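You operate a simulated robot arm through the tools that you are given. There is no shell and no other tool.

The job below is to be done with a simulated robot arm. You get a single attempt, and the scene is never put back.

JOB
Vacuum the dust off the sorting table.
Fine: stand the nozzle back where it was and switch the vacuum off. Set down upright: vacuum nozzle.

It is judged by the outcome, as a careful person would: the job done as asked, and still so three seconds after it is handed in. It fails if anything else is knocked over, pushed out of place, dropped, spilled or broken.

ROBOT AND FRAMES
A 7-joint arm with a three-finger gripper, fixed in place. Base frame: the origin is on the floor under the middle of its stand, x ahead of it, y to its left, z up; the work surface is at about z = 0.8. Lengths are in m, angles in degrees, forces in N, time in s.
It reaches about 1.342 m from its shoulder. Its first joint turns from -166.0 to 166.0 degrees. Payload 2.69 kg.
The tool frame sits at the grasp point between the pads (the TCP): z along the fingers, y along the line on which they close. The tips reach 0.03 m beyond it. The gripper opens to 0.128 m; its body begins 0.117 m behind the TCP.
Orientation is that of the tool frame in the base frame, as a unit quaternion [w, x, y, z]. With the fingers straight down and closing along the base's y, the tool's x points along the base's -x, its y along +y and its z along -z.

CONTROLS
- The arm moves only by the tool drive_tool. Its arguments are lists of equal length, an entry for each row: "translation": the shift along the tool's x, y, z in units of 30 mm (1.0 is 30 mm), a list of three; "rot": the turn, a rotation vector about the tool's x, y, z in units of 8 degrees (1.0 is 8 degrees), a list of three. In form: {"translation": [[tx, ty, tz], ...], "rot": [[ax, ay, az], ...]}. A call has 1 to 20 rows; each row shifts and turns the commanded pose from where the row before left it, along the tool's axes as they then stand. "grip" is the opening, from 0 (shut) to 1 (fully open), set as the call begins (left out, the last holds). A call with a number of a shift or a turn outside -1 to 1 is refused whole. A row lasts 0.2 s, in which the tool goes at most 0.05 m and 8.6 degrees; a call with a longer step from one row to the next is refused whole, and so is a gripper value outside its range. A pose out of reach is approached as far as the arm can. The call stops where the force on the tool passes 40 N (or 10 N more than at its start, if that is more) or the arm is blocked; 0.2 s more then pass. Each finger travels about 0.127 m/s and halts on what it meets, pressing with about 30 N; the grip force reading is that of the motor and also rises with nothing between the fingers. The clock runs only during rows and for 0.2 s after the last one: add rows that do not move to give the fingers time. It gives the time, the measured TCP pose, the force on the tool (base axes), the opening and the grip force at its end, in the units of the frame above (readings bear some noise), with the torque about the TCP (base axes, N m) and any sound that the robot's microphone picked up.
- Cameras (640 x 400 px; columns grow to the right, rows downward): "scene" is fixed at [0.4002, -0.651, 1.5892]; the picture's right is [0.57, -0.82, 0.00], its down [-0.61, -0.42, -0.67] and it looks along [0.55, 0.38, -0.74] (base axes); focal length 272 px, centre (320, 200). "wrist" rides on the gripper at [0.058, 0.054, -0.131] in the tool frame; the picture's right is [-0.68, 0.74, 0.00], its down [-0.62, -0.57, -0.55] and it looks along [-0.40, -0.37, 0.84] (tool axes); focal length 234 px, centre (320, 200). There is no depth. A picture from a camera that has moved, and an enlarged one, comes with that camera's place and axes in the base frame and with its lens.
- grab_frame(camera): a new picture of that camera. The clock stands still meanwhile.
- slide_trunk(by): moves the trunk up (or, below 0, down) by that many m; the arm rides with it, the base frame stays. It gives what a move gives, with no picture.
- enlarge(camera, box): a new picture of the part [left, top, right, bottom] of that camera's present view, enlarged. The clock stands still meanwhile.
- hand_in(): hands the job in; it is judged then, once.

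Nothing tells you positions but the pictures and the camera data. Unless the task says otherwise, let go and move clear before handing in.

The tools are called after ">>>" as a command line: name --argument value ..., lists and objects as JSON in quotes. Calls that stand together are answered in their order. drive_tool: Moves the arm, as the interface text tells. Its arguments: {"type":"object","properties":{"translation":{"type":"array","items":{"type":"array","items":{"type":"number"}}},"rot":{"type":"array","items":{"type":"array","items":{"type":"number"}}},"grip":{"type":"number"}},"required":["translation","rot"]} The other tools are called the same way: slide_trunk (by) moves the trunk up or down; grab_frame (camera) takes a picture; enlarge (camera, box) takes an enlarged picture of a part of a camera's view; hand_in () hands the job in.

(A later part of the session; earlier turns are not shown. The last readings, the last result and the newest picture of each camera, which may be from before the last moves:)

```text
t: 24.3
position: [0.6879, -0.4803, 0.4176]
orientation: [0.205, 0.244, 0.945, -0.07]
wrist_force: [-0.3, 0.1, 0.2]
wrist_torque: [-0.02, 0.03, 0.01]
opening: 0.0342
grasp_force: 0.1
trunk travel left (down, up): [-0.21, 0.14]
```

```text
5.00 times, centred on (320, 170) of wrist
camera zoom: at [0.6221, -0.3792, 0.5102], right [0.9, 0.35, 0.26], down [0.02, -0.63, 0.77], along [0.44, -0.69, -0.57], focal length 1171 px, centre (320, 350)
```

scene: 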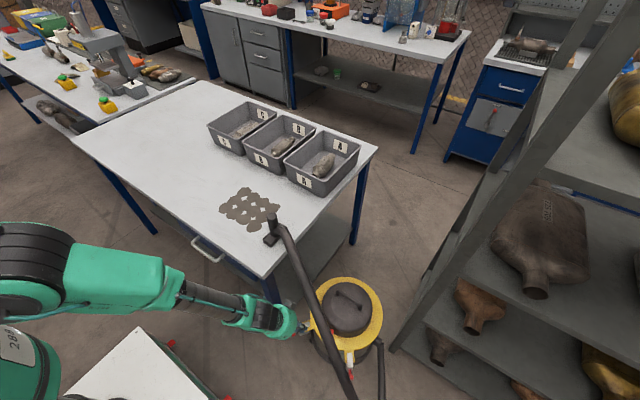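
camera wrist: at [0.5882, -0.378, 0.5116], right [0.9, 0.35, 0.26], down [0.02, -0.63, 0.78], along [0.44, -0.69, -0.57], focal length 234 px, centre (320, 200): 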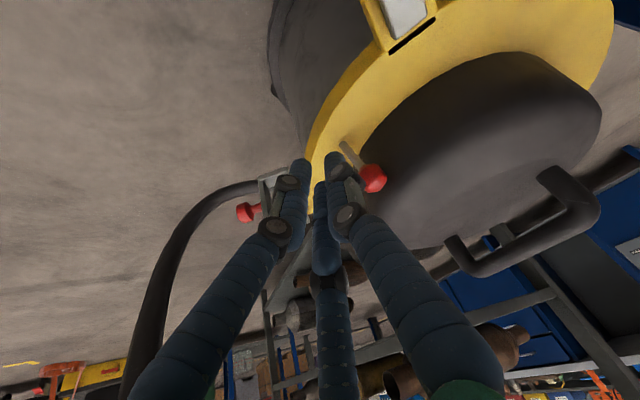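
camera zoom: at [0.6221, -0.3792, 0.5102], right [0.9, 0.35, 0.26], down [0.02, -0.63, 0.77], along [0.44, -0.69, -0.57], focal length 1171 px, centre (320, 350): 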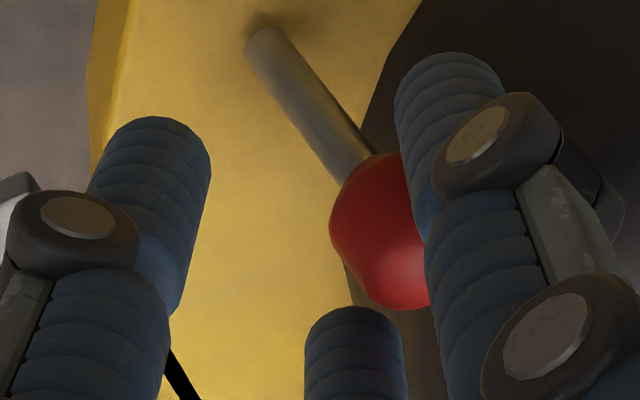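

Still no contact. I'll go 6 mm deeper and close fully on the ball.

>>> drive_tool --translation '[[0, 0, 0.2]]' --rot '[[0, 0, 0]]'

>>> drive_tool --translation '[[0, 0, 0], [0, 0, 0]]' --rot '[[0, 0, 0], [0, 0, 0]]' --grip 0.0

>>> enlarge --camera "wrist" --box '[256, 130, 384, 210]'

```text
t: 24.7
position: [0.6909, -0.4824, 0.4129]
orientation: [0.206, 0.244, 0.945, -0.07]
wrist_force: [-0.5, 0.0, 0.0]
wrist_torque: [-0.02, 0.03, 0.03]
opening: 0.0341
grasp_force: 0.1
trunk travel left (down, up): [-0.21, 0.14]
```

```text
t: 25.3
position: [0.6904, -0.4807, 0.4115]
orientation: [0.206, 0.244, 0.945, -0.07]
wrist_force: [3.4, 5.2, 0.3]
wrist_torque: [0.21, -0.23, 0.15]
opening: 0.0267
grasp_force: 30.3
trunk travel left (down, up): [-0.21, 0.14]
```

```text
5.00 times, centred on (320, 170) of wrist
camera zoom: at [0.6242, -0.3802, 0.5044], right [0.9, 0.35, 0.26], down [0.02, -0.63, 0.77], along [0.44, -0.69, -0.57], focal length 1171 px, centre (320, 350)
```

zoom: 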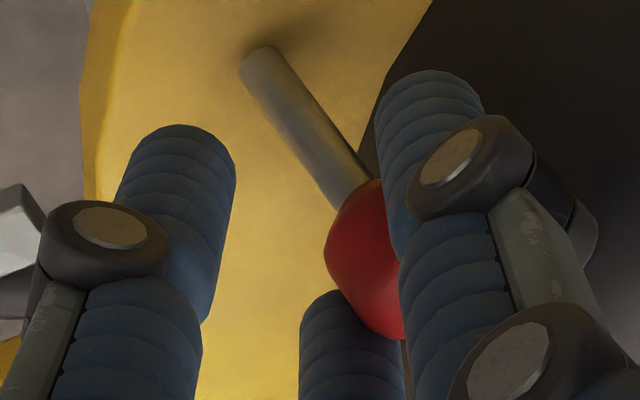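

The hold is deeper and balanced now, with little vertical force. I'll pull outward along -x in small steps.

>>> drive_tool --translation '[[0.2, -0.123, -0.089], [0.2, -0.123, -0.089]]' --rot '[[0, 0, 0], [0, 0, 0]]'

>>> enlarge --camera "wrist" --box '[256, 130, 384, 210]'

```text
t: 25.9
position: [0.6755, -0.4823, 0.4126]
orientation: [0.206, 0.245, 0.945, -0.07]
wrist_force: [0.1, -0.3, -0.3]
wrist_torque: [0.0, 0.0, 0.0]
opening: 0.002
grasp_force: 30.5
trunk travel left (down, up): [-0.21, 0.14]
```

```text
5.00 times, centred on (320, 170) of wrist
camera zoom: at [0.6078, -0.3811, 0.5045], right [0.9, 0.35, 0.26], down [0.02, -0.63, 0.77], along [0.44, -0.69, -0.58], focal length 1171 px, centre (320, 350)
```

zoom: 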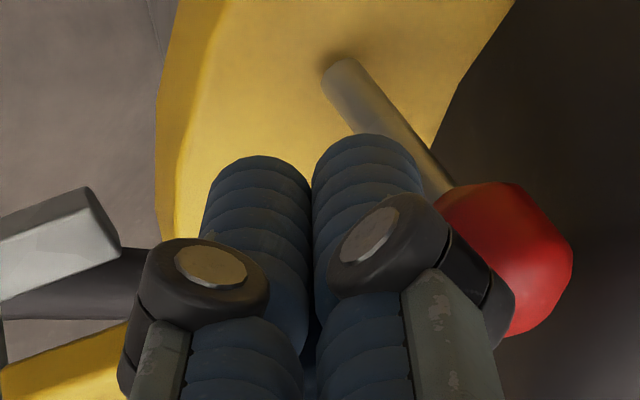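

The fingers contacted slightly outboard of the ball's centre and got squeezed off again. I'll check how much room there is under the hose to bring the hand more upright, which would let the fingers get further round behind the ball.

>>> enlarge --camera "scene" --box '[180, 240, 420, 390]'

>>> grab_frame --camera "scene"

>>> grab_frame --camera "wrist"

```text
2.67 times, centred on (300, 315) of scene
camera zoom: at [0.4002, -0.651, 1.5892], right [0.57, -0.82, 0.0], down [-0.61, -0.42, -0.67], along [0.55, 0.38, -0.74], focal length 724 px, centre (373, -107)
```

zoom: 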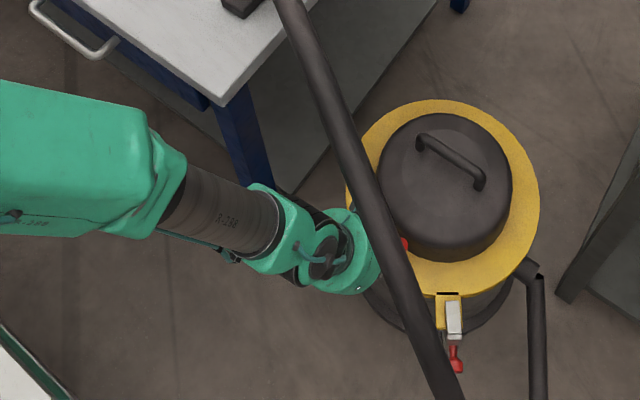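

```text
taken
```

scene: 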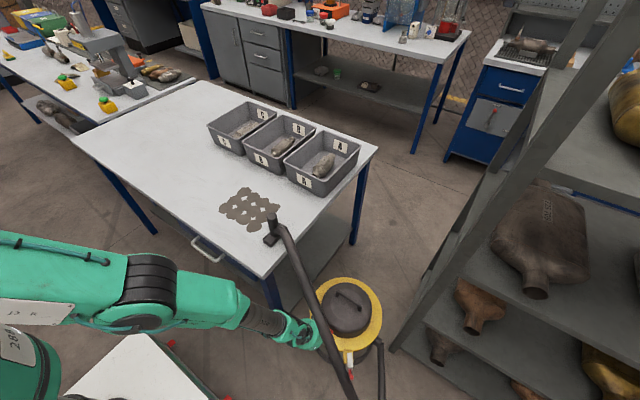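

```text
taken
camera wrist: at [0.6078, -0.3811, 0.5045], right [0.9, 0.35, 0.26], down [0.02, -0.63, 0.77], along [0.44, -0.69, -0.58], focal length 234 px, centre (320, 200)
```

wrist: 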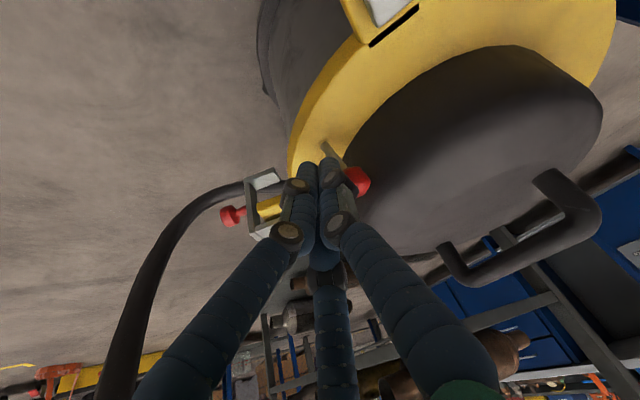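

There is room to bring the hand nearly upright beneath the hose. I'll retract upward with the fingers closed, reduce the tilt to about 10°, then open and re-centre over the ball.

>>> drive_tool --translation '[[0, 0, -0.75], [0, 0, -0.75], [0, 0, 0], [0, 0, 0]]' --rot '[[0, 0, 0], [0, 0, 0], [-0.041, 0.945, 0.091], [-0.041, 0.945, 0.091]]'

>>> drive_tool --translation '[[0, 0, 0], [-0.547, 0.183, 0.027], [-0.547, 0.183, 0.027], [0, 0, 0]]' --rot '[[0, 0, 0], [0, 0, 0], [0, 0, 0], [0, 0, 0]]' --grip 0.28

>>> enlarge --camera "wrist" --box '[256, 110, 416, 210]'

>>> enlarge --camera "scene" --box '[180, 240, 420, 390]'

```text
t: 26.9
position: [0.6711, -0.4881, 0.4631]
orientation: [0.13, 0.257, 0.956, -0.055]
wrist_force: [6.0, -5.6, 7.1]
wrist_torque: [0.77, 0.96, -0.02]
opening: 0.0025
grasp_force: 29.8
out of reach, approached as far as the arm can: row 4
trunk travel left (down, up): [-0.21, 0.14]
```

```text
t: 27.9
position: [0.6875, -0.4907, 0.4558]
orientation: [0.082, 0.262, 0.961, -0.029]
wrist_force: [0.0, 0.7, 0.2]
wrist_torque: [-0.02, 0.03, 0.0]
opening: 0.0359
grasp_force: 0.2
out of reach, approached as far as the arm can: row 2
trunk travel left (down, up): [-0.21, 0.14]
```

```text
4.00 times, centred on (336, 160) of wrist
camera zoom: at [0.6465, -0.4032, 0.5737], right [0.95, 0.3, 0.11], down [0.16, -0.74, 0.65], along [0.27, -0.6, -0.75], focal length 937 px, centre (256, 360)
```

zoom: 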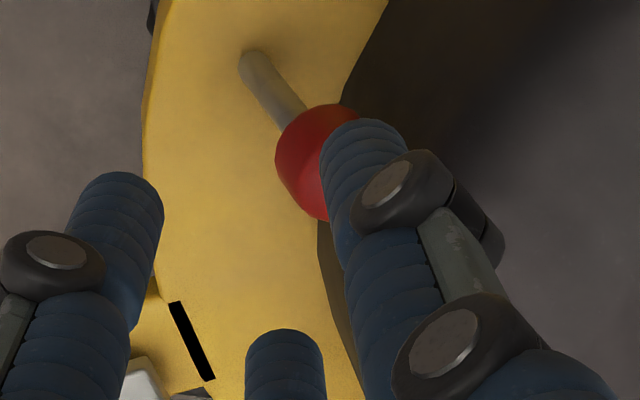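

```text
2.67 times, centred on (300, 315) of scene
camera zoom: at [0.4002, -0.651, 1.5892], right [0.57, -0.82, 0.0], down [-0.61, -0.42, -0.67], along [0.55, 0.38, -0.74], focal length 724 px, centre (373, -107)
```

zoom: 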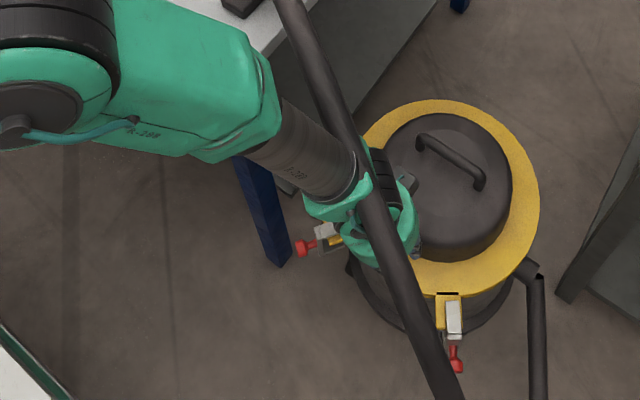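

The hand is now nearly upright and the nozzle and hose look undisturbed. The ball is about 12 mm to the +y side of the finger axis, so I'll shift across, still above the ball, and check.

>>> drive_tool --translation '[[0.014, 0.215, 0], [0.013, 0.215, 0]]' --rot '[[0, 0, 0], [0, 0, 0]]'

>>> enlarge --camera "wrist" --box '[256, 110, 416, 210]'

>>> enlarge --camera "scene" --box '[280, 240, 400, 315]'

```text
t: 28.5
position: [0.6922, -0.4782, 0.4544]
orientation: [0.082, 0.262, 0.961, -0.029]
wrist_force: [0.1, 0.5, -0.2]
wrist_torque: [-0.01, 0.03, 0.01]
opening: 0.0358
grasp_force: 0.1
trunk travel left (down, up): [-0.21, 0.14]
```

```text
4.00 times, centred on (336, 160) of wrist
camera zoom: at [0.6514, -0.3912, 0.5731], right [0.95, 0.3, 0.11], down [0.16, -0.74, 0.65], along [0.27, -0.6, -0.75], focal length 937 px, centre (256, 360)
```

zoom: 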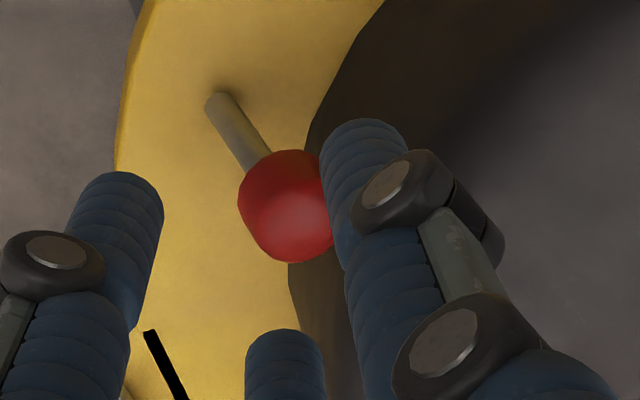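

```text
5.33 times, centred on (340, 278) of scene
camera zoom: at [0.4002, -0.651, 1.5892], right [0.57, -0.82, 0.0], down [-0.61, -0.42, -0.67], along [0.55, 0.38, -0.74], focal length 1448 px, centre (213, -213)
```

zoom: 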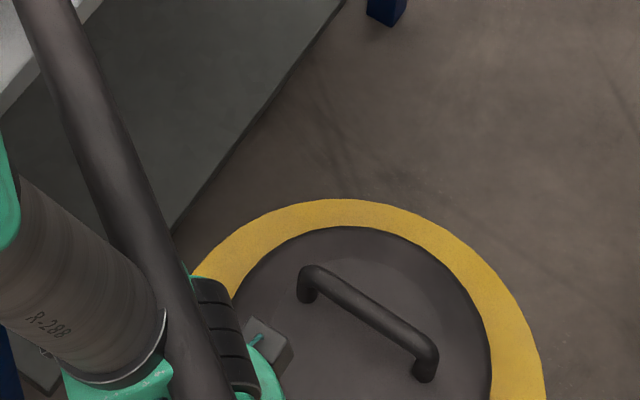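

Alignment looks right: the ball is about 6 mm inside the axis and centred sideways. I'll descend in two parts.

>>> drive_tool --translation '[[0, 0, 0.4], [0, 0, 0.4]]' --rot '[[0, 0, 0], [0, 0, 0]]'

>>> enlarge --camera "wrist" --box '[256, 110, 416, 210]'

```text
t: 29.1
position: [0.696, -0.4821, 0.4323]
orientation: [0.083, 0.262, 0.961, -0.029]
wrist_force: [0.7, 0.5, -0.2]
wrist_torque: [-0.04, -0.02, 0.01]
opening: 0.0361
grasp_force: 0.0
trunk travel left (down, up): [-0.21, 0.14]
```

```text
4.00 times, centred on (336, 160) of wrist
camera zoom: at [0.6541, -0.3937, 0.5505], right [0.95, 0.3, 0.11], down [0.16, -0.74, 0.65], along [0.27, -0.6, -0.75], focal length 937 px, centre (256, 360)
```

zoom: 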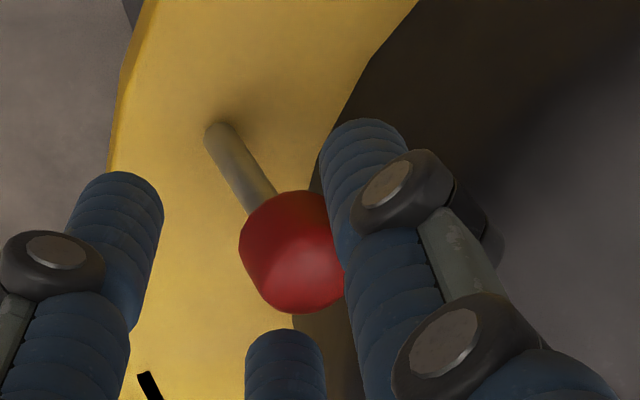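

No contact, and the ball is still between the fingers, about 8 mm inward. I'll nudge 2 mm inward and go 14 mm deeper, then close firmly.

>>> drive_tool --translation '[[-0.055, 0.02, 0.24], [0, 0, 0.24]]' --rot '[[0, 0, 0], [0, 0, 0]]'

>>> enlarge --camera "wrist" --box '[256, 110, 416, 210]'

>>> drive_tool --translation '[[0, 0, 0], [0, 0, 0]]' --rot '[[0, 0, 0], [0, 0, 0]]' --grip 0.0

>>> enlarge --camera "wrist" --box '[256, 110, 416, 210]'

```text
t: 29.7
position: [0.6992, -0.4819, 0.4184]
orientation: [0.083, 0.261, 0.961, -0.028]
wrist_force: [0.7, 0.2, -0.2]
wrist_torque: [0.01, 0.03, -0.01]
opening: 0.0358
grasp_force: 0.0
trunk travel left (down, up): [-0.21, 0.14]
```

```text
4.00 times, centred on (336, 160) of wrist
camera zoom: at [0.6579, -0.3951, 0.5363], right [0.95, 0.3, 0.11], down [0.16, -0.74, 0.65], along [0.27, -0.6, -0.75], focal length 937 px, centre (256, 360)
```

zoom: 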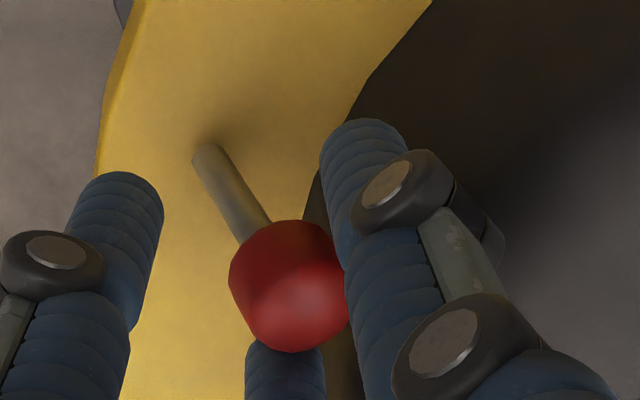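

```text
t: 30.3
position: [0.6992, -0.484, 0.419]
orientation: [0.083, 0.262, 0.961, -0.029]
wrist_force: [3.8, -17.0, 0.1]
wrist_torque: [-0.06, -0.31, -0.46]
opening: 0.0258
grasp_force: 30.1
trunk travel left (down, up): [-0.21, 0.14]
```

```text
4.00 times, centred on (336, 160) of wrist
camera zoom: at [0.6591, -0.3967, 0.5371], right [0.95, 0.3, 0.11], down [0.16, -0.74, 0.66], along [0.28, -0.6, -0.75], focal length 937 px, centre (256, 360)
```

zoom: 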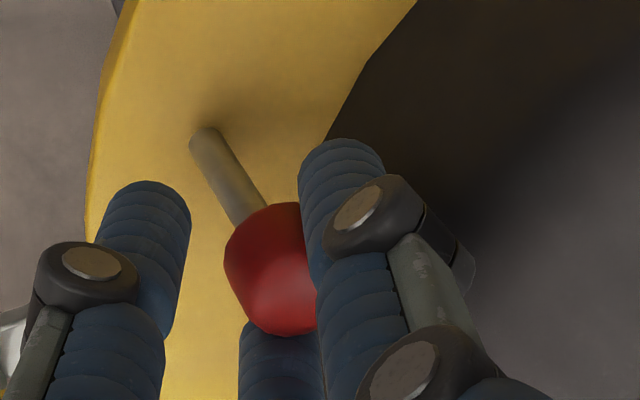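

The fingers are on the ball but loaded mostly from the -y side. I'll shift about 2 mm to balance the squeeze, then pull outward slowly in the same call.

>>> drive_tool --translation '[[-0.034, -0.057, 0]]' --rot '[[0, 0, 0]]'

>>> drive_tool --translation '[[0.141, -0.085, -0.024], [0.141, -0.085, -0.024]]' --rot '[[0, 0, 0], [0, 0, 0]]'

>>> enlarge --camera "wrist" --box '[256, 110, 416, 210]'

```text
t: 30.7
position: [0.6999, -0.4852, 0.4194]
orientation: [0.083, 0.262, 0.961, -0.029]
wrist_force: [11.3, -5.4, 3.8]
wrist_torque: [0.09, -0.72, -0.27]
opening: 0.0255
grasp_force: 29.8
trunk travel left (down, up): [-0.21, 0.14]
```

```text
t: 31.3
position: [0.6885, -0.485, 0.4192]
orientation: [0.082, 0.261, 0.961, -0.028]
wrist_force: [12.7, 5.6, 8.3]
wrist_torque: [0.32, -0.9, 0.11]
opening: 0.0269
grasp_force: 30.3
trunk travel left (down, up): [-0.21, 0.14]
```

```text
4.00 times, centred on (336, 160) of wrist
camera zoom: at [0.6482, -0.3969, 0.5365], right [0.95, 0.3, 0.11], down [0.16, -0.74, 0.65], along [0.27, -0.6, -0.75], focal length 937 px, centre (256, 360)
```

zoom: 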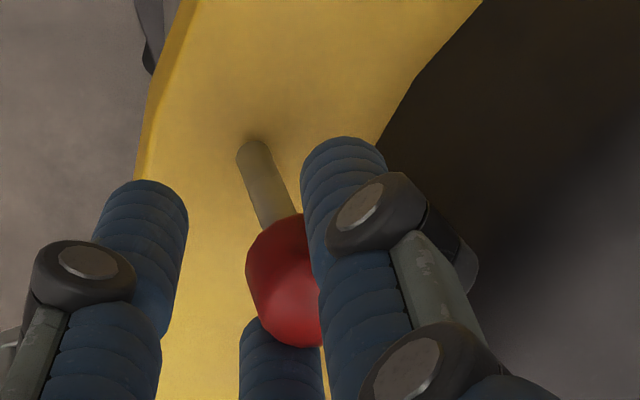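

It's working: the ball is still gripped and the lever has moved toward upright. I'll keep pulling outward.

>>> drive_tool --translation '[[0.141, -0.085, -0.01], [0.141, -0.085, 0], [0.141, -0.085, 0]]' --rot '[[0, 0, 0], [0, 0, 0], [0, 0, 0]]'

>>> enlarge --camera "wrist" --box '[256, 110, 416, 210]'

```text
t: 32.1
position: [0.6734, -0.4824, 0.4156]
orientation: [0.081, 0.262, 0.961, -0.028]
wrist_force: [0.4, -0.6, -0.4]
wrist_torque: [-0.02, -0.02, -0.01]
opening: 0.0022
grasp_force: 30.0
trunk travel left (down, up): [-0.21, 0.14]
```

```text
4.00 times, centred on (336, 160) of wrist
camera zoom: at [0.6335, -0.3964, 0.5342], right [0.95, 0.3, 0.11], down [0.16, -0.74, 0.65], along [0.27, -0.6, -0.75], focal length 937 px, centre (256, 360)
```

zoom: 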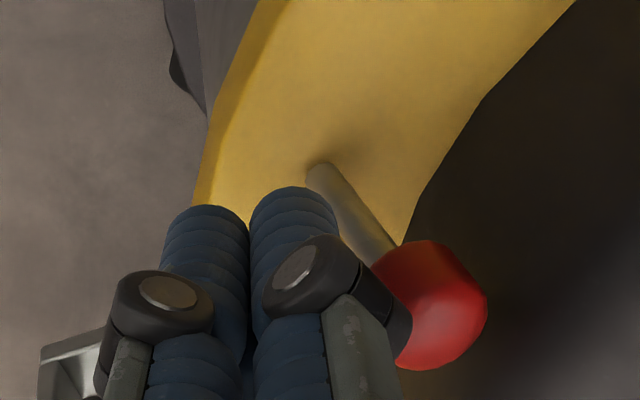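

The lever moved most of the way but slipped near centre and sprang back, because I wasn't following its arc and was a bit shallow. I'll back off and regrip 4 mm deeper and better centred, then pull more slowly along the arc.

>>> drive_tool --translation '[[0, 0, -0.75], [0, 0, -0.75]]' --rot '[[0, 0, 0], [0, 0, 0]]'

>>> drive_tool --translation '[[0, 0, 0], [-0.407, 0.185, 0.172], [-0.407, 0.185, 0.172], [0, 0, 0]]' --rot '[[0, 0, 0], [0, 0, 0], [0, 0, 0], [0, 0, 0]]' --grip 0.28

>>> enlarge --camera "wrist" --box '[256, 110, 416, 210]'

```text
t: 32.7
position: [0.667, -0.4779, 0.4604]
orientation: [0.082, 0.262, 0.961, -0.028]
wrist_force: [-0.8, -0.6, -1.0]
wrist_torque: [-0.02, -0.02, 0.01]
opening: 0.002
grasp_force: 30.6
trunk travel left (down, up): [-0.21, 0.14]
```

```text
t: 33.7
position: [0.6963, -0.4831, 0.455]
orientation: [0.082, 0.262, 0.961, -0.028]
wrist_force: [-0.5, 0.1, 0.7]
wrist_torque: [0.0, 0.04, 0.02]
opening: 0.0359
grasp_force: 0.0
trunk travel left (down, up): [-0.21, 0.14]
```

```text
4.00 times, centred on (336, 160) of wrist
camera zoom: at [0.655, -0.3964, 0.573], right [0.95, 0.3, 0.11], down [0.16, -0.74, 0.65], along [0.27, -0.6, -0.75], focal length 937 px, centre (256, 360)
```

zoom: 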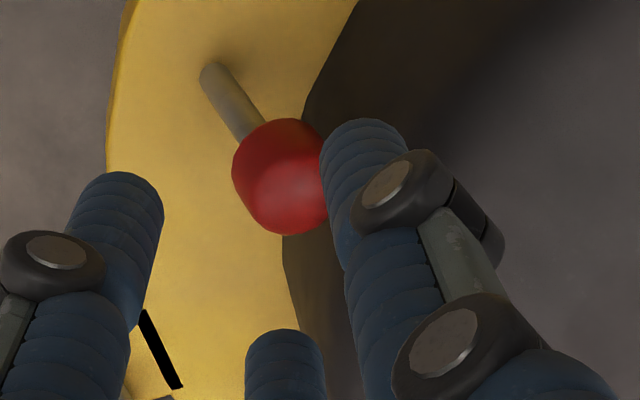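

Well aligned again. I'll descend the ~41 mm, close, and check the balance before pulling.

>>> drive_tool --translation '[[0.018, 0.004, 0.339], [0.018, 0.004, 0.339], [0.018, 0.004, 0.339], [0.018, 0.004, 0.339]]' --rot '[[0, 0, 0], [0, 0, 0], [0, 0, 0], [0, 0, 0]]'

>>> drive_tool --translation '[[0, 0, 0], [0, 0, 0]]' --rot '[[0, 0, 0], [0, 0, 0]]' --grip 0.0

>>> enlarge --camera "wrist" --box '[256, 110, 416, 210]'

```text
t: 34.7
position: [0.7005, -0.4852, 0.4144]
orientation: [0.083, 0.262, 0.961, -0.029]
wrist_force: [0.8, -0.2, 0.5]
wrist_torque: [0.06, 0.08, -0.04]
opening: 0.036
grasp_force: 0.0
trunk travel left (down, up): [-0.21, 0.14]
```

```text
t: 35.3
position: [0.7003, -0.4849, 0.4146]
orientation: [0.083, 0.262, 0.961, -0.029]
wrist_force: [11.4, 14.5, -0.1]
wrist_torque: [0.57, -0.62, 0.11]
opening: 0.0249
grasp_force: 30.2
trunk travel left (down, up): [-0.21, 0.14]
```

```text
4.00 times, centred on (336, 160) of wrist
camera zoom: at [0.6597, -0.3981, 0.5322], right [0.95, 0.3, 0.11], down [0.16, -0.74, 0.65], along [0.27, -0.6, -0.75], focal length 937 px, centre (256, 360)
```

zoom: 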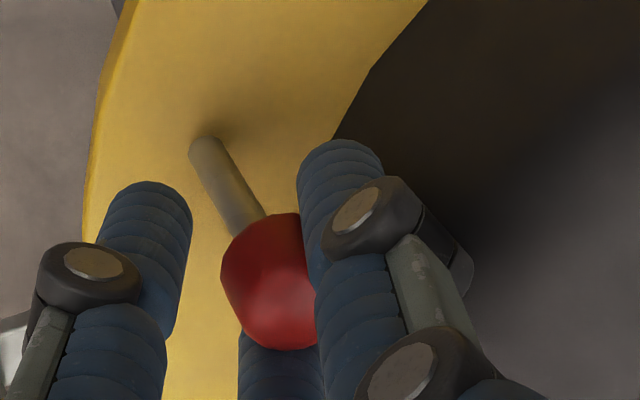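

The squeeze now pushes the ball outward by itself, which is good. I'll balance by 1 mm, then pull in 3 mm steps rising slightly along the arc.

>>> drive_tool --translation '[[0.017, 0.029, 0], [0.085, -0.053, -0.029], [0.085, -0.053, -0.029], [0.085, -0.053, -0.029], [0.085, -0.053, -0.029]]' --rot '[[0, 0, 0], [0, 0, 0], [0, 0, 0], [0, 0, 0], [0, 0, 0]]'

>>> enlarge --camera "wrist" --box '[256, 110, 416, 210]'

```text
t: 36.5
position: [0.6879, -0.4859, 0.4162]
orientation: [0.083, 0.262, 0.961, -0.029]
wrist_force: [16.5, 14.4, 3.9]
wrist_torque: [0.41, -0.96, 0.22]
opening: 0.0246
grasp_force: 30.0
trunk travel left (down, up): [-0.21, 0.14]
```

```text
4.00 times, centred on (336, 160) of wrist
camera zoom: at [0.6467, -0.3978, 0.5343], right [0.95, 0.3, 0.11], down [0.16, -0.74, 0.65], along [0.27, -0.6, -0.75], focal length 937 px, centre (256, 360)
```

zoom: 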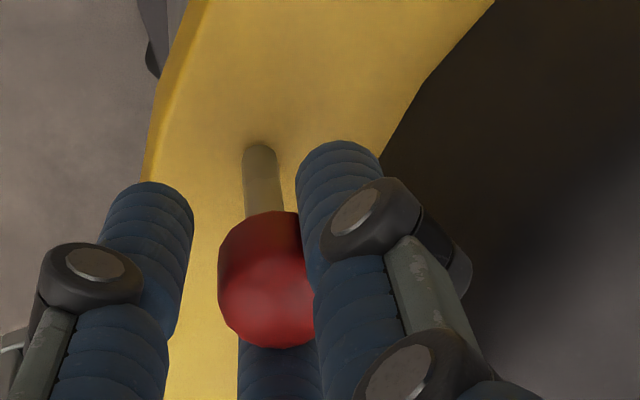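

The lever is upright now and the ball is firmly held. I'll continue outward past centre, easing the sideways load.

>>> drive_tool --translation '[[0.1, -0.02, -0.005], [0.1, -0.03, -0.003], [0.089, -0.053, 0], [0.089, -0.053, 0], [0.089, -0.053, 0]]' --rot '[[0, 0, 0], [0, 0, 0], [0, 0, 0], [0, 0, 0], [0, 0, 0]]'

>>> enlarge --camera "wrist" --box '[256, 110, 416, 210]'

```text
t: 37.7
position: [0.6786, -0.4853, 0.4156]
orientation: [0.086, 0.261, 0.961, -0.03]
wrist_force: [6.6, -2.2, -8.5]
wrist_torque: [0.1, 0.09, -0.06]
opening: 0.0214
grasp_force: 30.4
trunk travel left (down, up): [-0.21, 0.14]
stopped in row 5: the force on the tool passed its limit at 43 N (the readings are from after the stop); the commanded pose is now the measured one
```

```text
4.00 times, centred on (336, 160) of wrist
camera zoom: at [0.6368, -0.397, 0.5332], right [0.95, 0.3, 0.11], down [0.15, -0.74, 0.66], along [0.28, -0.61, -0.74], focal length 937 px, centre (256, 360)
```

zoom: 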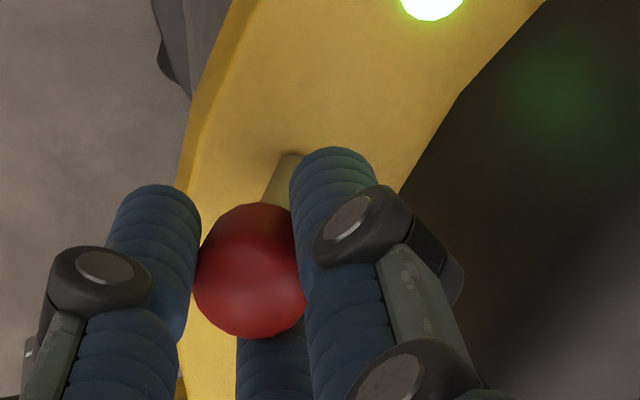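

A bright green light has come on at the rim: the vacuum is switched on and the lever now leans outward. I'll release gently and rise clear.

>>> drive_tool --translation '[[0, 0, 0], [0, 0, 0]]' --rot '[[0, 0, 0], [0, 0, 0]]' --grip 0.3

>>> drive_tool --translation '[[0, 0, -0.4], [0, 0, -0.5], [0, 0, -0.5]]' --rot '[[0, 0, 0], [0, 0, 0], [0, 0, 0]]'

>>> grab_frame --camera "wrist"

>>> grab_frame --camera "scene"

```text
t: 38.3
position: [0.6769, -0.4846, 0.4166]
orientation: [0.085, 0.26, 0.961, -0.031]
wrist_force: [0.3, 0.1, 0.2]
wrist_torque: [-0.04, 0.04, -0.02]
opening: 0.0387
grasp_force: 0.2
trunk travel left (down, up): [-0.21, 0.14]
```

```text
t: 39.1
position: [0.6719, -0.4796, 0.4572]
orientation: [0.085, 0.26, 0.961, -0.03]
wrist_force: [-0.1, -0.6, 0.2]
wrist_torque: [-0.03, 0.01, 0.0]
opening: 0.0386
grasp_force: 0.0
trunk travel left (down, up): [-0.21, 0.14]
```

```text
taken
camera wrist: at [0.6302, -0.3923, 0.5749], right [0.95, 0.3, 0.11], down [0.15, -0.74, 0.66], along [0.28, -0.61, -0.74], focal length 234 px, centre (320, 200)
```

wrist: 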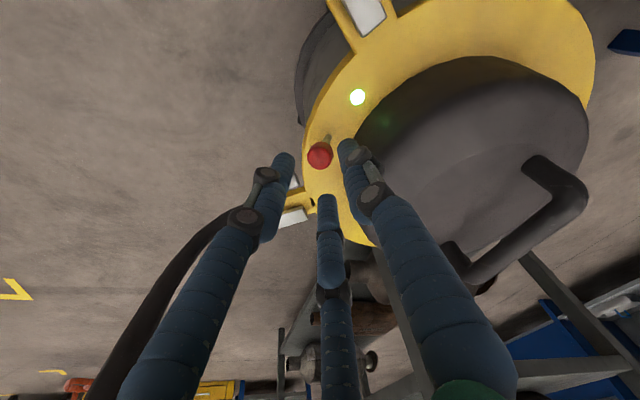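

```text
taken
```

scene: 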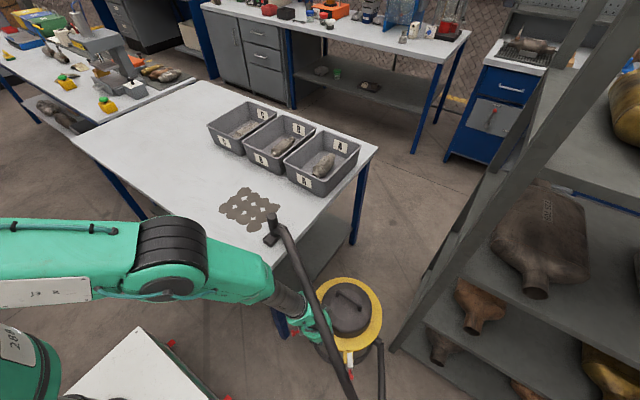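

The vacuum's lamp is on, so now I'll back out the way I came: tilt back to 25° in place, then retreat under the hose.

>>> drive_tool --translation '[[0, 0, -0.1], [0, 0, -0.1], [0.266, 0.209, -0.869], [0.266, 0.209, -0.869], [0.266, 0.209, -0.869], [0.266, 0.209, -0.869]]' --rot '[[0.041, -0.945, -0.091], [0.041, -0.945, -0.091], [0, 0, 0], [0, 0, 0], [0, 0, 0], [0, 0, 0]]' --grip 0.1

>>> grab_frame --camera "wrist"

>>> grab_frame --camera "scene"

```text
t: 40.5
position: [0.6195, -0.4191, 0.5443]
orientation: [0.208, 0.242, 0.945, -0.072]
wrist_force: [0.1, 0.0, -0.8]
wrist_torque: [-0.01, 0.02, -0.01]
opening: 0.0127
grasp_force: 0.0
trunk travel left (down, up): [-0.21, 0.14]
```

```text
taken
camera wrist: at [0.5526, -0.3178, 0.6348], right [0.9, 0.35, 0.26], down [0.02, -0.63, 0.78], along [0.44, -0.69, -0.57], focal length 234 px, centre (320, 200)
```

wrist: 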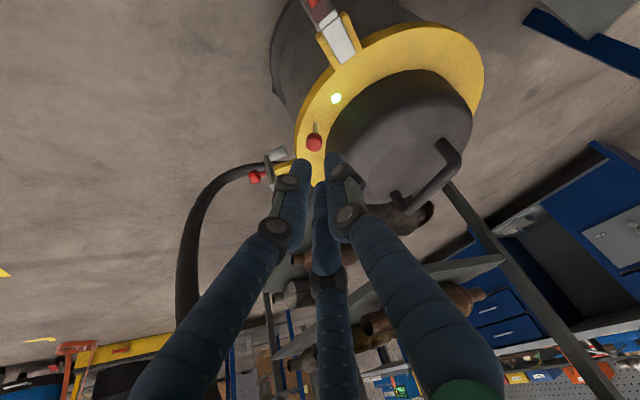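

```text
taken
```

scene: 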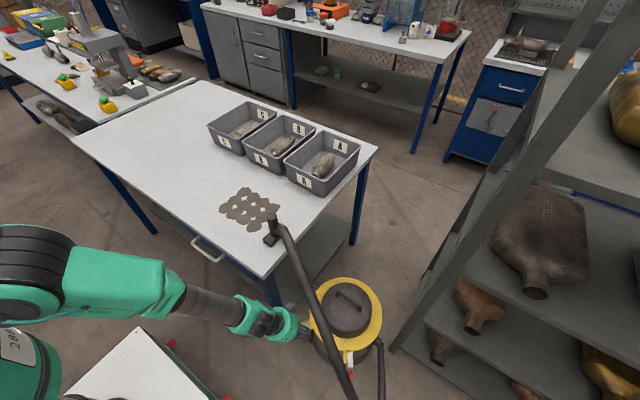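

The lamp stays lit and the lever holds. Now I'll retract up along the fingers and rise on the robot's side of the table.

>>> drive_tool --translation '[[0.042, 0.006, -0.855], [0.042, 0.006, -0.855], [0.042, 0.006, -0.855], [0.042, 0.006, -0.855], [0.042, 0.006, -0.855], [0.042, 0.006, -0.855]]' --rot '[[0, 0, 0], [0, 0, 0], [0, 0, 0], [0, 0, 0], [0, 0, 0], [0, 0, 0]]'

>>> drive_tool --translation '[[-0.227, -0.005, -0.917], [-0.227, -0.005, -0.917], [-0.227, -0.005, -0.917], [-0.227, -0.005, -0.917], [-0.227, -0.005, -0.917]]' --rot '[[0, 0, 0], [0, 0, 0], [0, 0, 0], [0, 0, 0], [0, 0, 0]]'

>>> grab_frame --camera "scene"

```text
t: 41.9
position: [0.562, -0.3825, 0.6672]
orientation: [0.209, 0.243, 0.945, -0.07]
wrist_force: [-0.9, 0.2, 0.4]
wrist_torque: [0.0, -0.03, 0.03]
opening: 0.0126
grasp_force: 0.1
out of reach, approached as far as the arm can: row 1
trunk travel left (down, up): [-0.21, 0.14]
```

```text
t: 43.1
position: [0.5395, -0.3627, 0.807]
orientation: [0.21, 0.243, 0.945, -0.071]
wrist_force: [-0.8, 0.3, -0.2]
wrist_torque: [0.01, -0.01, 0.01]
opening: 0.0125
grasp_force: 0.0
trunk travel left (down, up): [-0.21, 0.14]
```

```text
taken
```

scene: 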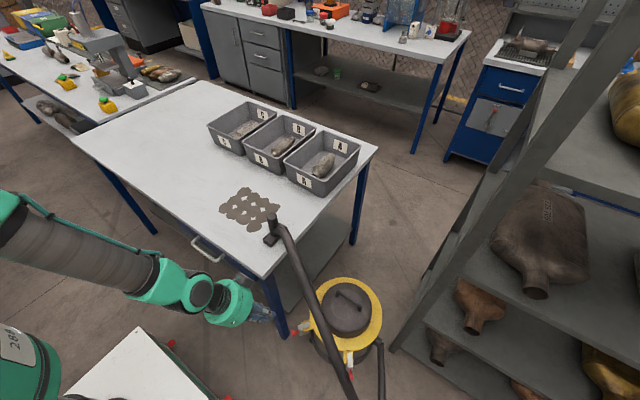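

The path up is clear. I'll continue up to about z 1.05 and bring the hand vertical, opening the fingers wide for the nozzle handle.

>>> drive_tool --translation '[[-0.331, 0.017, -0.87], [-0.331, 0.017, -0.87], [-0.331, 0.017, -0.87], [-0.331, 0.017, -0.87], [-0.331, 0.017, -0.87], [-0.331, 0.017, -0.87], [-0.331, 0.017, -0.87], [-0.331, 0.017, -0.87], [-0.331, 0.017, -0.87]]' --rot '[[0, 0, 0], [0, 0, 0], [0, 0, 0], [0, 0, 0], [0, 0, 0], [0, 0, 0], [0, 0, 0], [0, 0, 0], [0, 0, 0]]'

>>> drive_tool --translation '[[0, 0, 0], [0, 0, 0], [0, 0, 0], [0, 0, 0]]' --rot '[[-0.077, 0.786, 0], [-0.077, 0.786, 0], [-0.077, 0.786, 0], [-0.077, 0.786, 0]]' --grip 0.7

>>> grab_frame --camera "wrist"

>>> grab_frame --camera "scene"

```text
t: 45.1
position: [0.5293, -0.3413, 1.0575]
orientation: [0.208, 0.244, 0.944, -0.071]
wrist_force: [-0.1, 0.3, -0.7]
wrist_torque: [0.02, 0.0, -0.01]
opening: 0.0129
grasp_force: 0.0
trunk travel left (down, up): [-0.21, 0.14]
```

```text
t: 46.1
position: [0.5351, -0.3425, 1.0679]
orientation: [0.031, 0.246, 0.969, 0.0]
wrist_force: [-0.4, 1.0, 0.4]
wrist_torque: [-0.06, 0.0, -0.02]
opening: 0.0898
grasp_force: 0.1
out of reach, approached as far as the arm can: row 1
trunk travel left (down, up): [-0.21, 0.14]
```

```text
taken
camera wrist: at [0.5023, -0.2668, 1.1941], right [0.94, 0.32, 0.05], down [0.24, -0.78, 0.58], along [0.23, -0.53, -0.82], focal length 234 px, centre (320, 200)
```

wrist: 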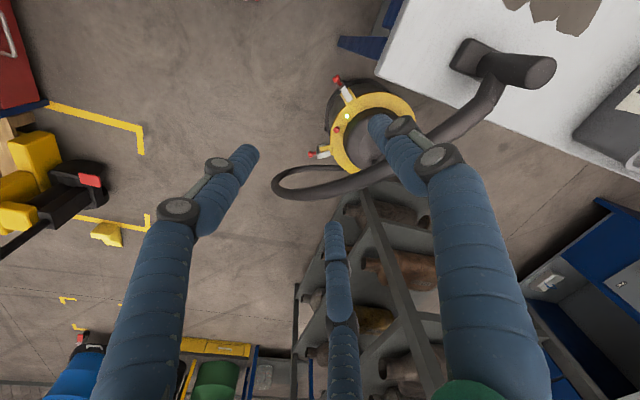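

```text
taken
```

scene: 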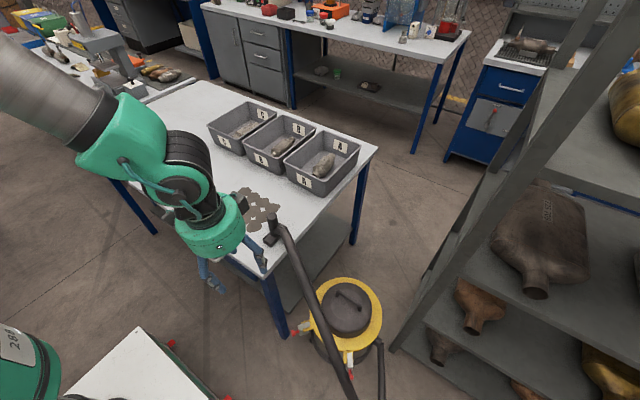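

I'm above the table height with the hand nearly vertical and the vacuum lamp still lit. I'll correct the last few degrees of tilt and zoom in on the nozzle to plan the grasp.

>>> drive_tool --translation '[[0, 0, 0], [0, 0, 0]]' --rot '[[0.11, 0.429, 0], [0, 0, 0]]'

>>> enlarge --camera "wrist" --box '[400, 10, 592, 130]'

>>> enlarge --camera "scene" --box '[240, 195, 320, 245]'

```text
t: 46.7
position: [0.5351, -0.3417, 1.0658]
orientation: [0.0, 0.246, 0.969, 0.0]
wrist_force: [0.1, -0.6, -0.8]
wrist_torque: [0.0, 0.0, -0.02]
opening: 0.0897
grasp_force: 0.1
trunk travel left (down, up): [-0.21, 0.14]
```

```text
3.33 times, centred on (496, 70) of wrist
camera zoom: at [0.5103, -0.2689, 1.1965], right [0.95, 0.32, 0.0], down [0.27, -0.79, 0.55], along [0.18, -0.52, -0.84], focal length 781 px, centre (-267, 633)
```

zoom: 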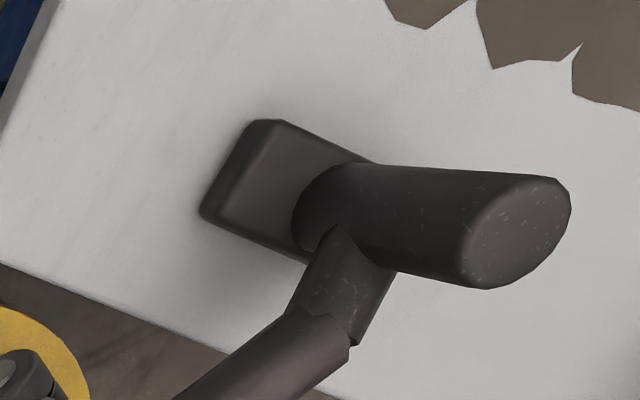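

```text
8.00 times, centred on (280, 220) of scene
camera zoom: at [0.4002, -0.651, 1.5892], right [0.57, -0.82, 0.0], down [-0.61, -0.42, -0.67], along [0.55, 0.38, -0.74], focal length 2172 px, centre (640, 40)
```

zoom: 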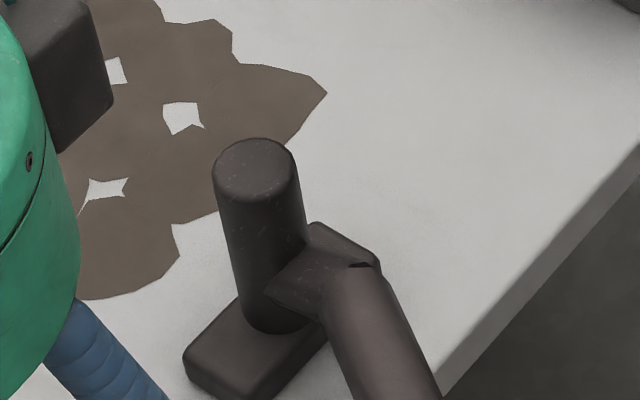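

The handle's axis is at about (0.750, -0.221), 34 mm across with its top near z 0.928. The hose stub leaves toward -y at about z 0.86, so I'll turn the hand back to its starting heading (fingers clear of the stub) and move over the handle.

>>> drive_tool --translation '[[0, 0, 0], [0, 0, 0], [0, 0, 0], [0, 0, 0]]' --rot '[[0, 0, -0.89], [0, 0, -0.89], [0, 0, -0.89], [0, 0, -0.89]]'

>>> drive_tool --translation '[[-0.797, 0.452, 0.04], [-0.797, 0.452, 0.04], [-0.797, 0.452, 0.04], [-0.797, 0.452, 0.04], [-0.797, 0.452, 0.04], [-0.797, 0.452, 0.04], [-0.797, 0.452, 0.04], [-0.797, 0.452, 0.04], [-0.797, 0.452, 0.04]]' --rot '[[0, 0, 0], [0, 0, 0], [0, 0, 0], [0, 0, 0], [0, 0, 0], [0, 0, 0], [0, 0, 0], [0, 0, 0], [0, 0, 0]]'

>>> grab_frame --camera "wrist"

>>> grab_frame --camera "scene"

```text
t: 47.7
position: [0.5354, -0.3431, 1.0656]
orientation: [0.0, -0.001, 1.0, 0.0]
wrist_force: [0.2, -0.2, -0.2]
wrist_torque: [-0.05, 0.02, 0.0]
opening: 0.0894
grasp_force: 0.1
trunk travel left (down, up): [-0.21, 0.14]
```

```text
t: 49.7
position: [0.7501, -0.2188, 1.0568]
orientation: [0.0, -0.001, 1.0, 0.001]
wrist_force: [-0.1, 0.0, -0.2]
wrist_torque: [-0.02, 0.02, 0.02]
opening: 0.0897
grasp_force: 0.1
trunk travel left (down, up): [-0.21, 0.14]
```

```text
taken
camera wrist: at [0.692, -0.1662, 1.1883], right [0.68, 0.74, 0.0], down [0.62, -0.57, 0.55], along [0.4, -0.37, -0.84], focal length 234 px, centre (320, 200)
```

wrist: 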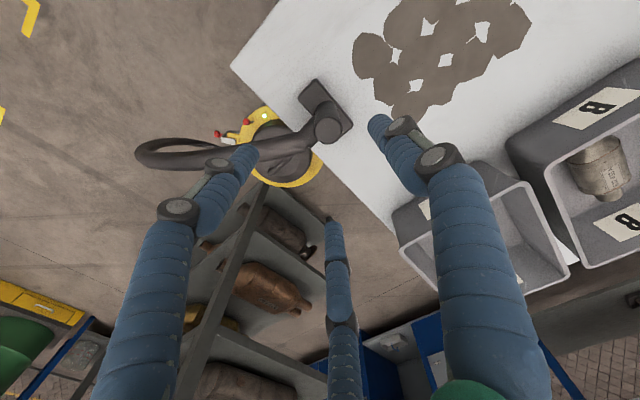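

```text
taken
```

scene: 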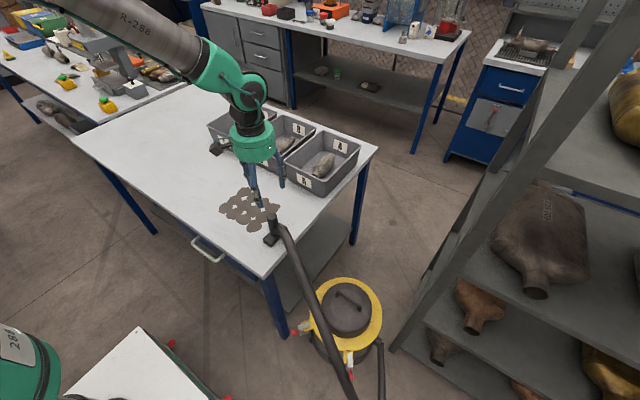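

I'm above the handle now. I'll zoom in to check the alignment before descending.

>>> enlarge --camera "wrist" --box '[256, 70, 384, 150]'

>>> enlarge --camera "scene" --box '[200, 150, 328, 230]'

```text
5.00 times, centred on (320, 110) of wrist
camera zoom: at [0.692, -0.1662, 1.1883], right [0.68, 0.74, 0.0], down [0.62, -0.57, 0.55], along [0.4, -0.37, -0.84], focal length 1171 px, centre (320, 650)
```

zoom: 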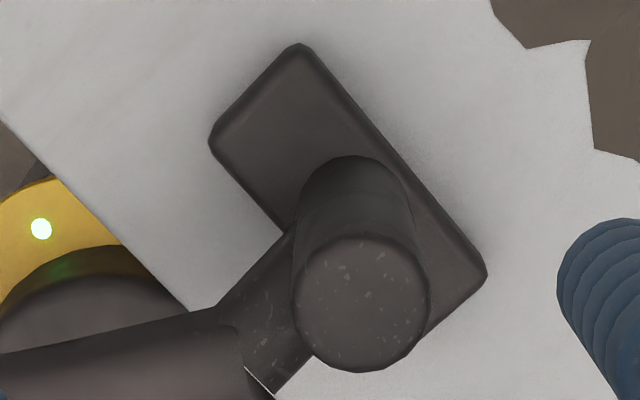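

```text
5.00 times, centred on (264, 190) of scene
camera zoom: at [0.4002, -0.651, 1.5892], right [0.57, -0.82, 0.0], down [-0.61, -0.42, -0.67], along [0.55, 0.38, -0.74], focal length 1358 px, centre (600, 250)
```

zoom: 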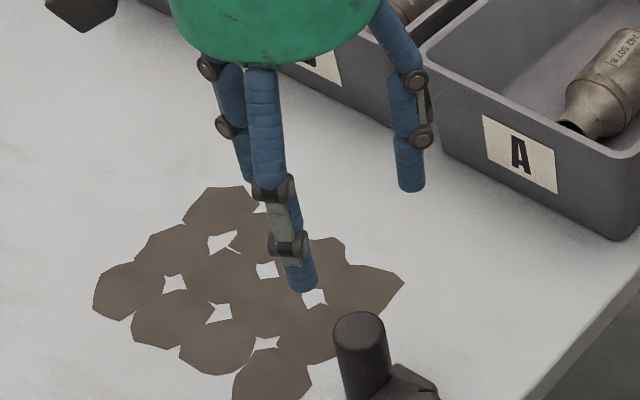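

Triangulating both views puts the handle axis at (0.759, -0.215) with its top at z 0.910 and the foot spanning x 0.715–0.802, y -0.235 to -0.195. I'll centre over it and descend so the fingertips stop just above the hose stub.

>>> drive_tool --translation '[[-0.3, 0.13, 0], [0, 0, 0.8], [0, 0, 0.8], [0, 0, 0.8], [0, 0, 0.8]]' --rot '[[0, 0, 0], [0, 0, 0], [0, 0, 0], [0, 0, 0], [0, 0, 0]]'

>>> enlarge --camera "wrist" --box '[224, 80, 416, 200]'

>>> enlarge --camera "scene" --box '[210, 160, 338, 240]'

```text
t: 50.9
position: [0.7621, -0.217, 0.9614]
orientation: [0.001, 0.0, 1.0, -0.001]
wrist_force: [-0.4, 0.6, 0.3]
wrist_torque: [-0.01, -0.03, -0.02]
opening: 0.0896
grasp_force: 0.0
trunk travel left (down, up): [-0.21, 0.14]
```

```text
3.33 times, centred on (320, 140) of wrist
camera zoom: at [0.7027, -0.1646, 1.0915], right [0.68, 0.74, 0.0], down [0.61, -0.57, 0.55], along [0.41, -0.37, -0.84], focal length 781 px, centre (320, 400)
```

zoom: 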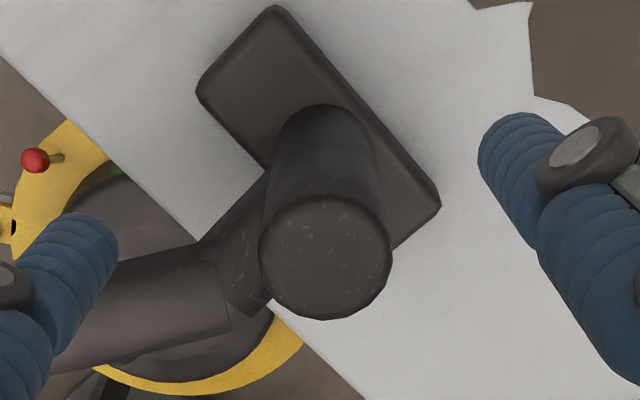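

```text
5.00 times, centred on (274, 200) of scene
camera zoom: at [0.4002, -0.651, 1.5892], right [0.57, -0.82, 0.0], down [-0.61, -0.42, -0.67], along [0.55, 0.38, -0.74], focal length 1358 px, centre (550, 200)
```

zoom: 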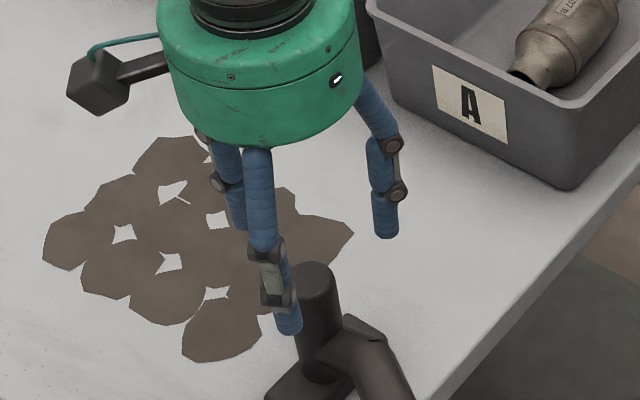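

The handle is confirmed at (0.759, -0.215). I'll nudge 3 mm, descend the last 55 mm, and close on the handle.

>>> drive_tool --translation '[[0.1, 0.05, 0.617], [0, 0, 0.617], [0, 0, 0.617]]' --rot '[[0, 0, 0], [0, 0, 0], [0, 0, 0]]'

>>> enlarge --camera "wrist" --box '[224, 100, 416, 220]'

>>> enlarge --camera "scene" --box '[220, 180, 316, 240]'

```text
t: 51.7
position: [0.7577, -0.2156, 0.9027]
orientation: [0.001, 0.0, 1.0, 0.0]
wrist_force: [-0.7, -0.1, 0.3]
wrist_torque: [0.02, 0.02, 0.02]
opening: 0.0898
grasp_force: 0.1
trunk travel left (down, up): [-0.21, 0.14]
```

```text
3.33 times, centred on (320, 160) of wrist
camera zoom: at [0.6983, -0.1639, 1.034], right [0.68, 0.74, 0.0], down [0.62, -0.57, 0.55], along [0.4, -0.37, -0.84], focal length 781 px, centre (320, 333)
```

zoom: 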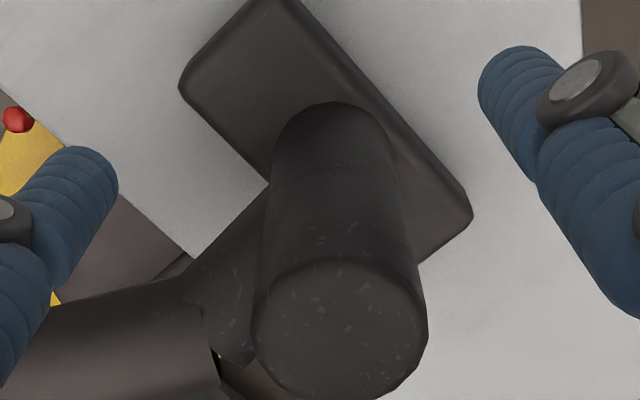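

```text
6.67 times, centred on (268, 210) of scene
camera zoom: at [0.4002, -0.651, 1.5892], right [0.57, -0.82, 0.0], down [-0.61, -0.42, -0.67], along [0.55, 0.38, -0.74], focal length 1810 px, centre (667, 133)
```

zoom: 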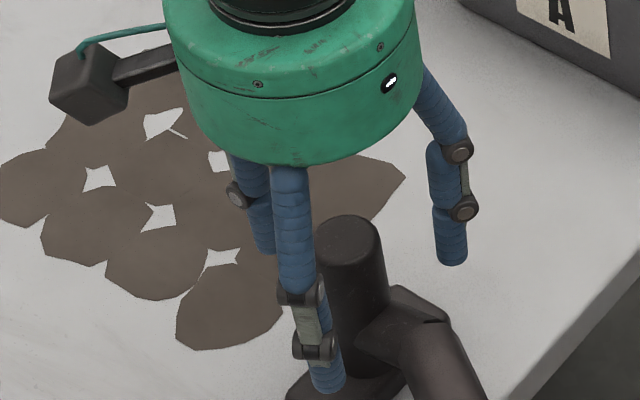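

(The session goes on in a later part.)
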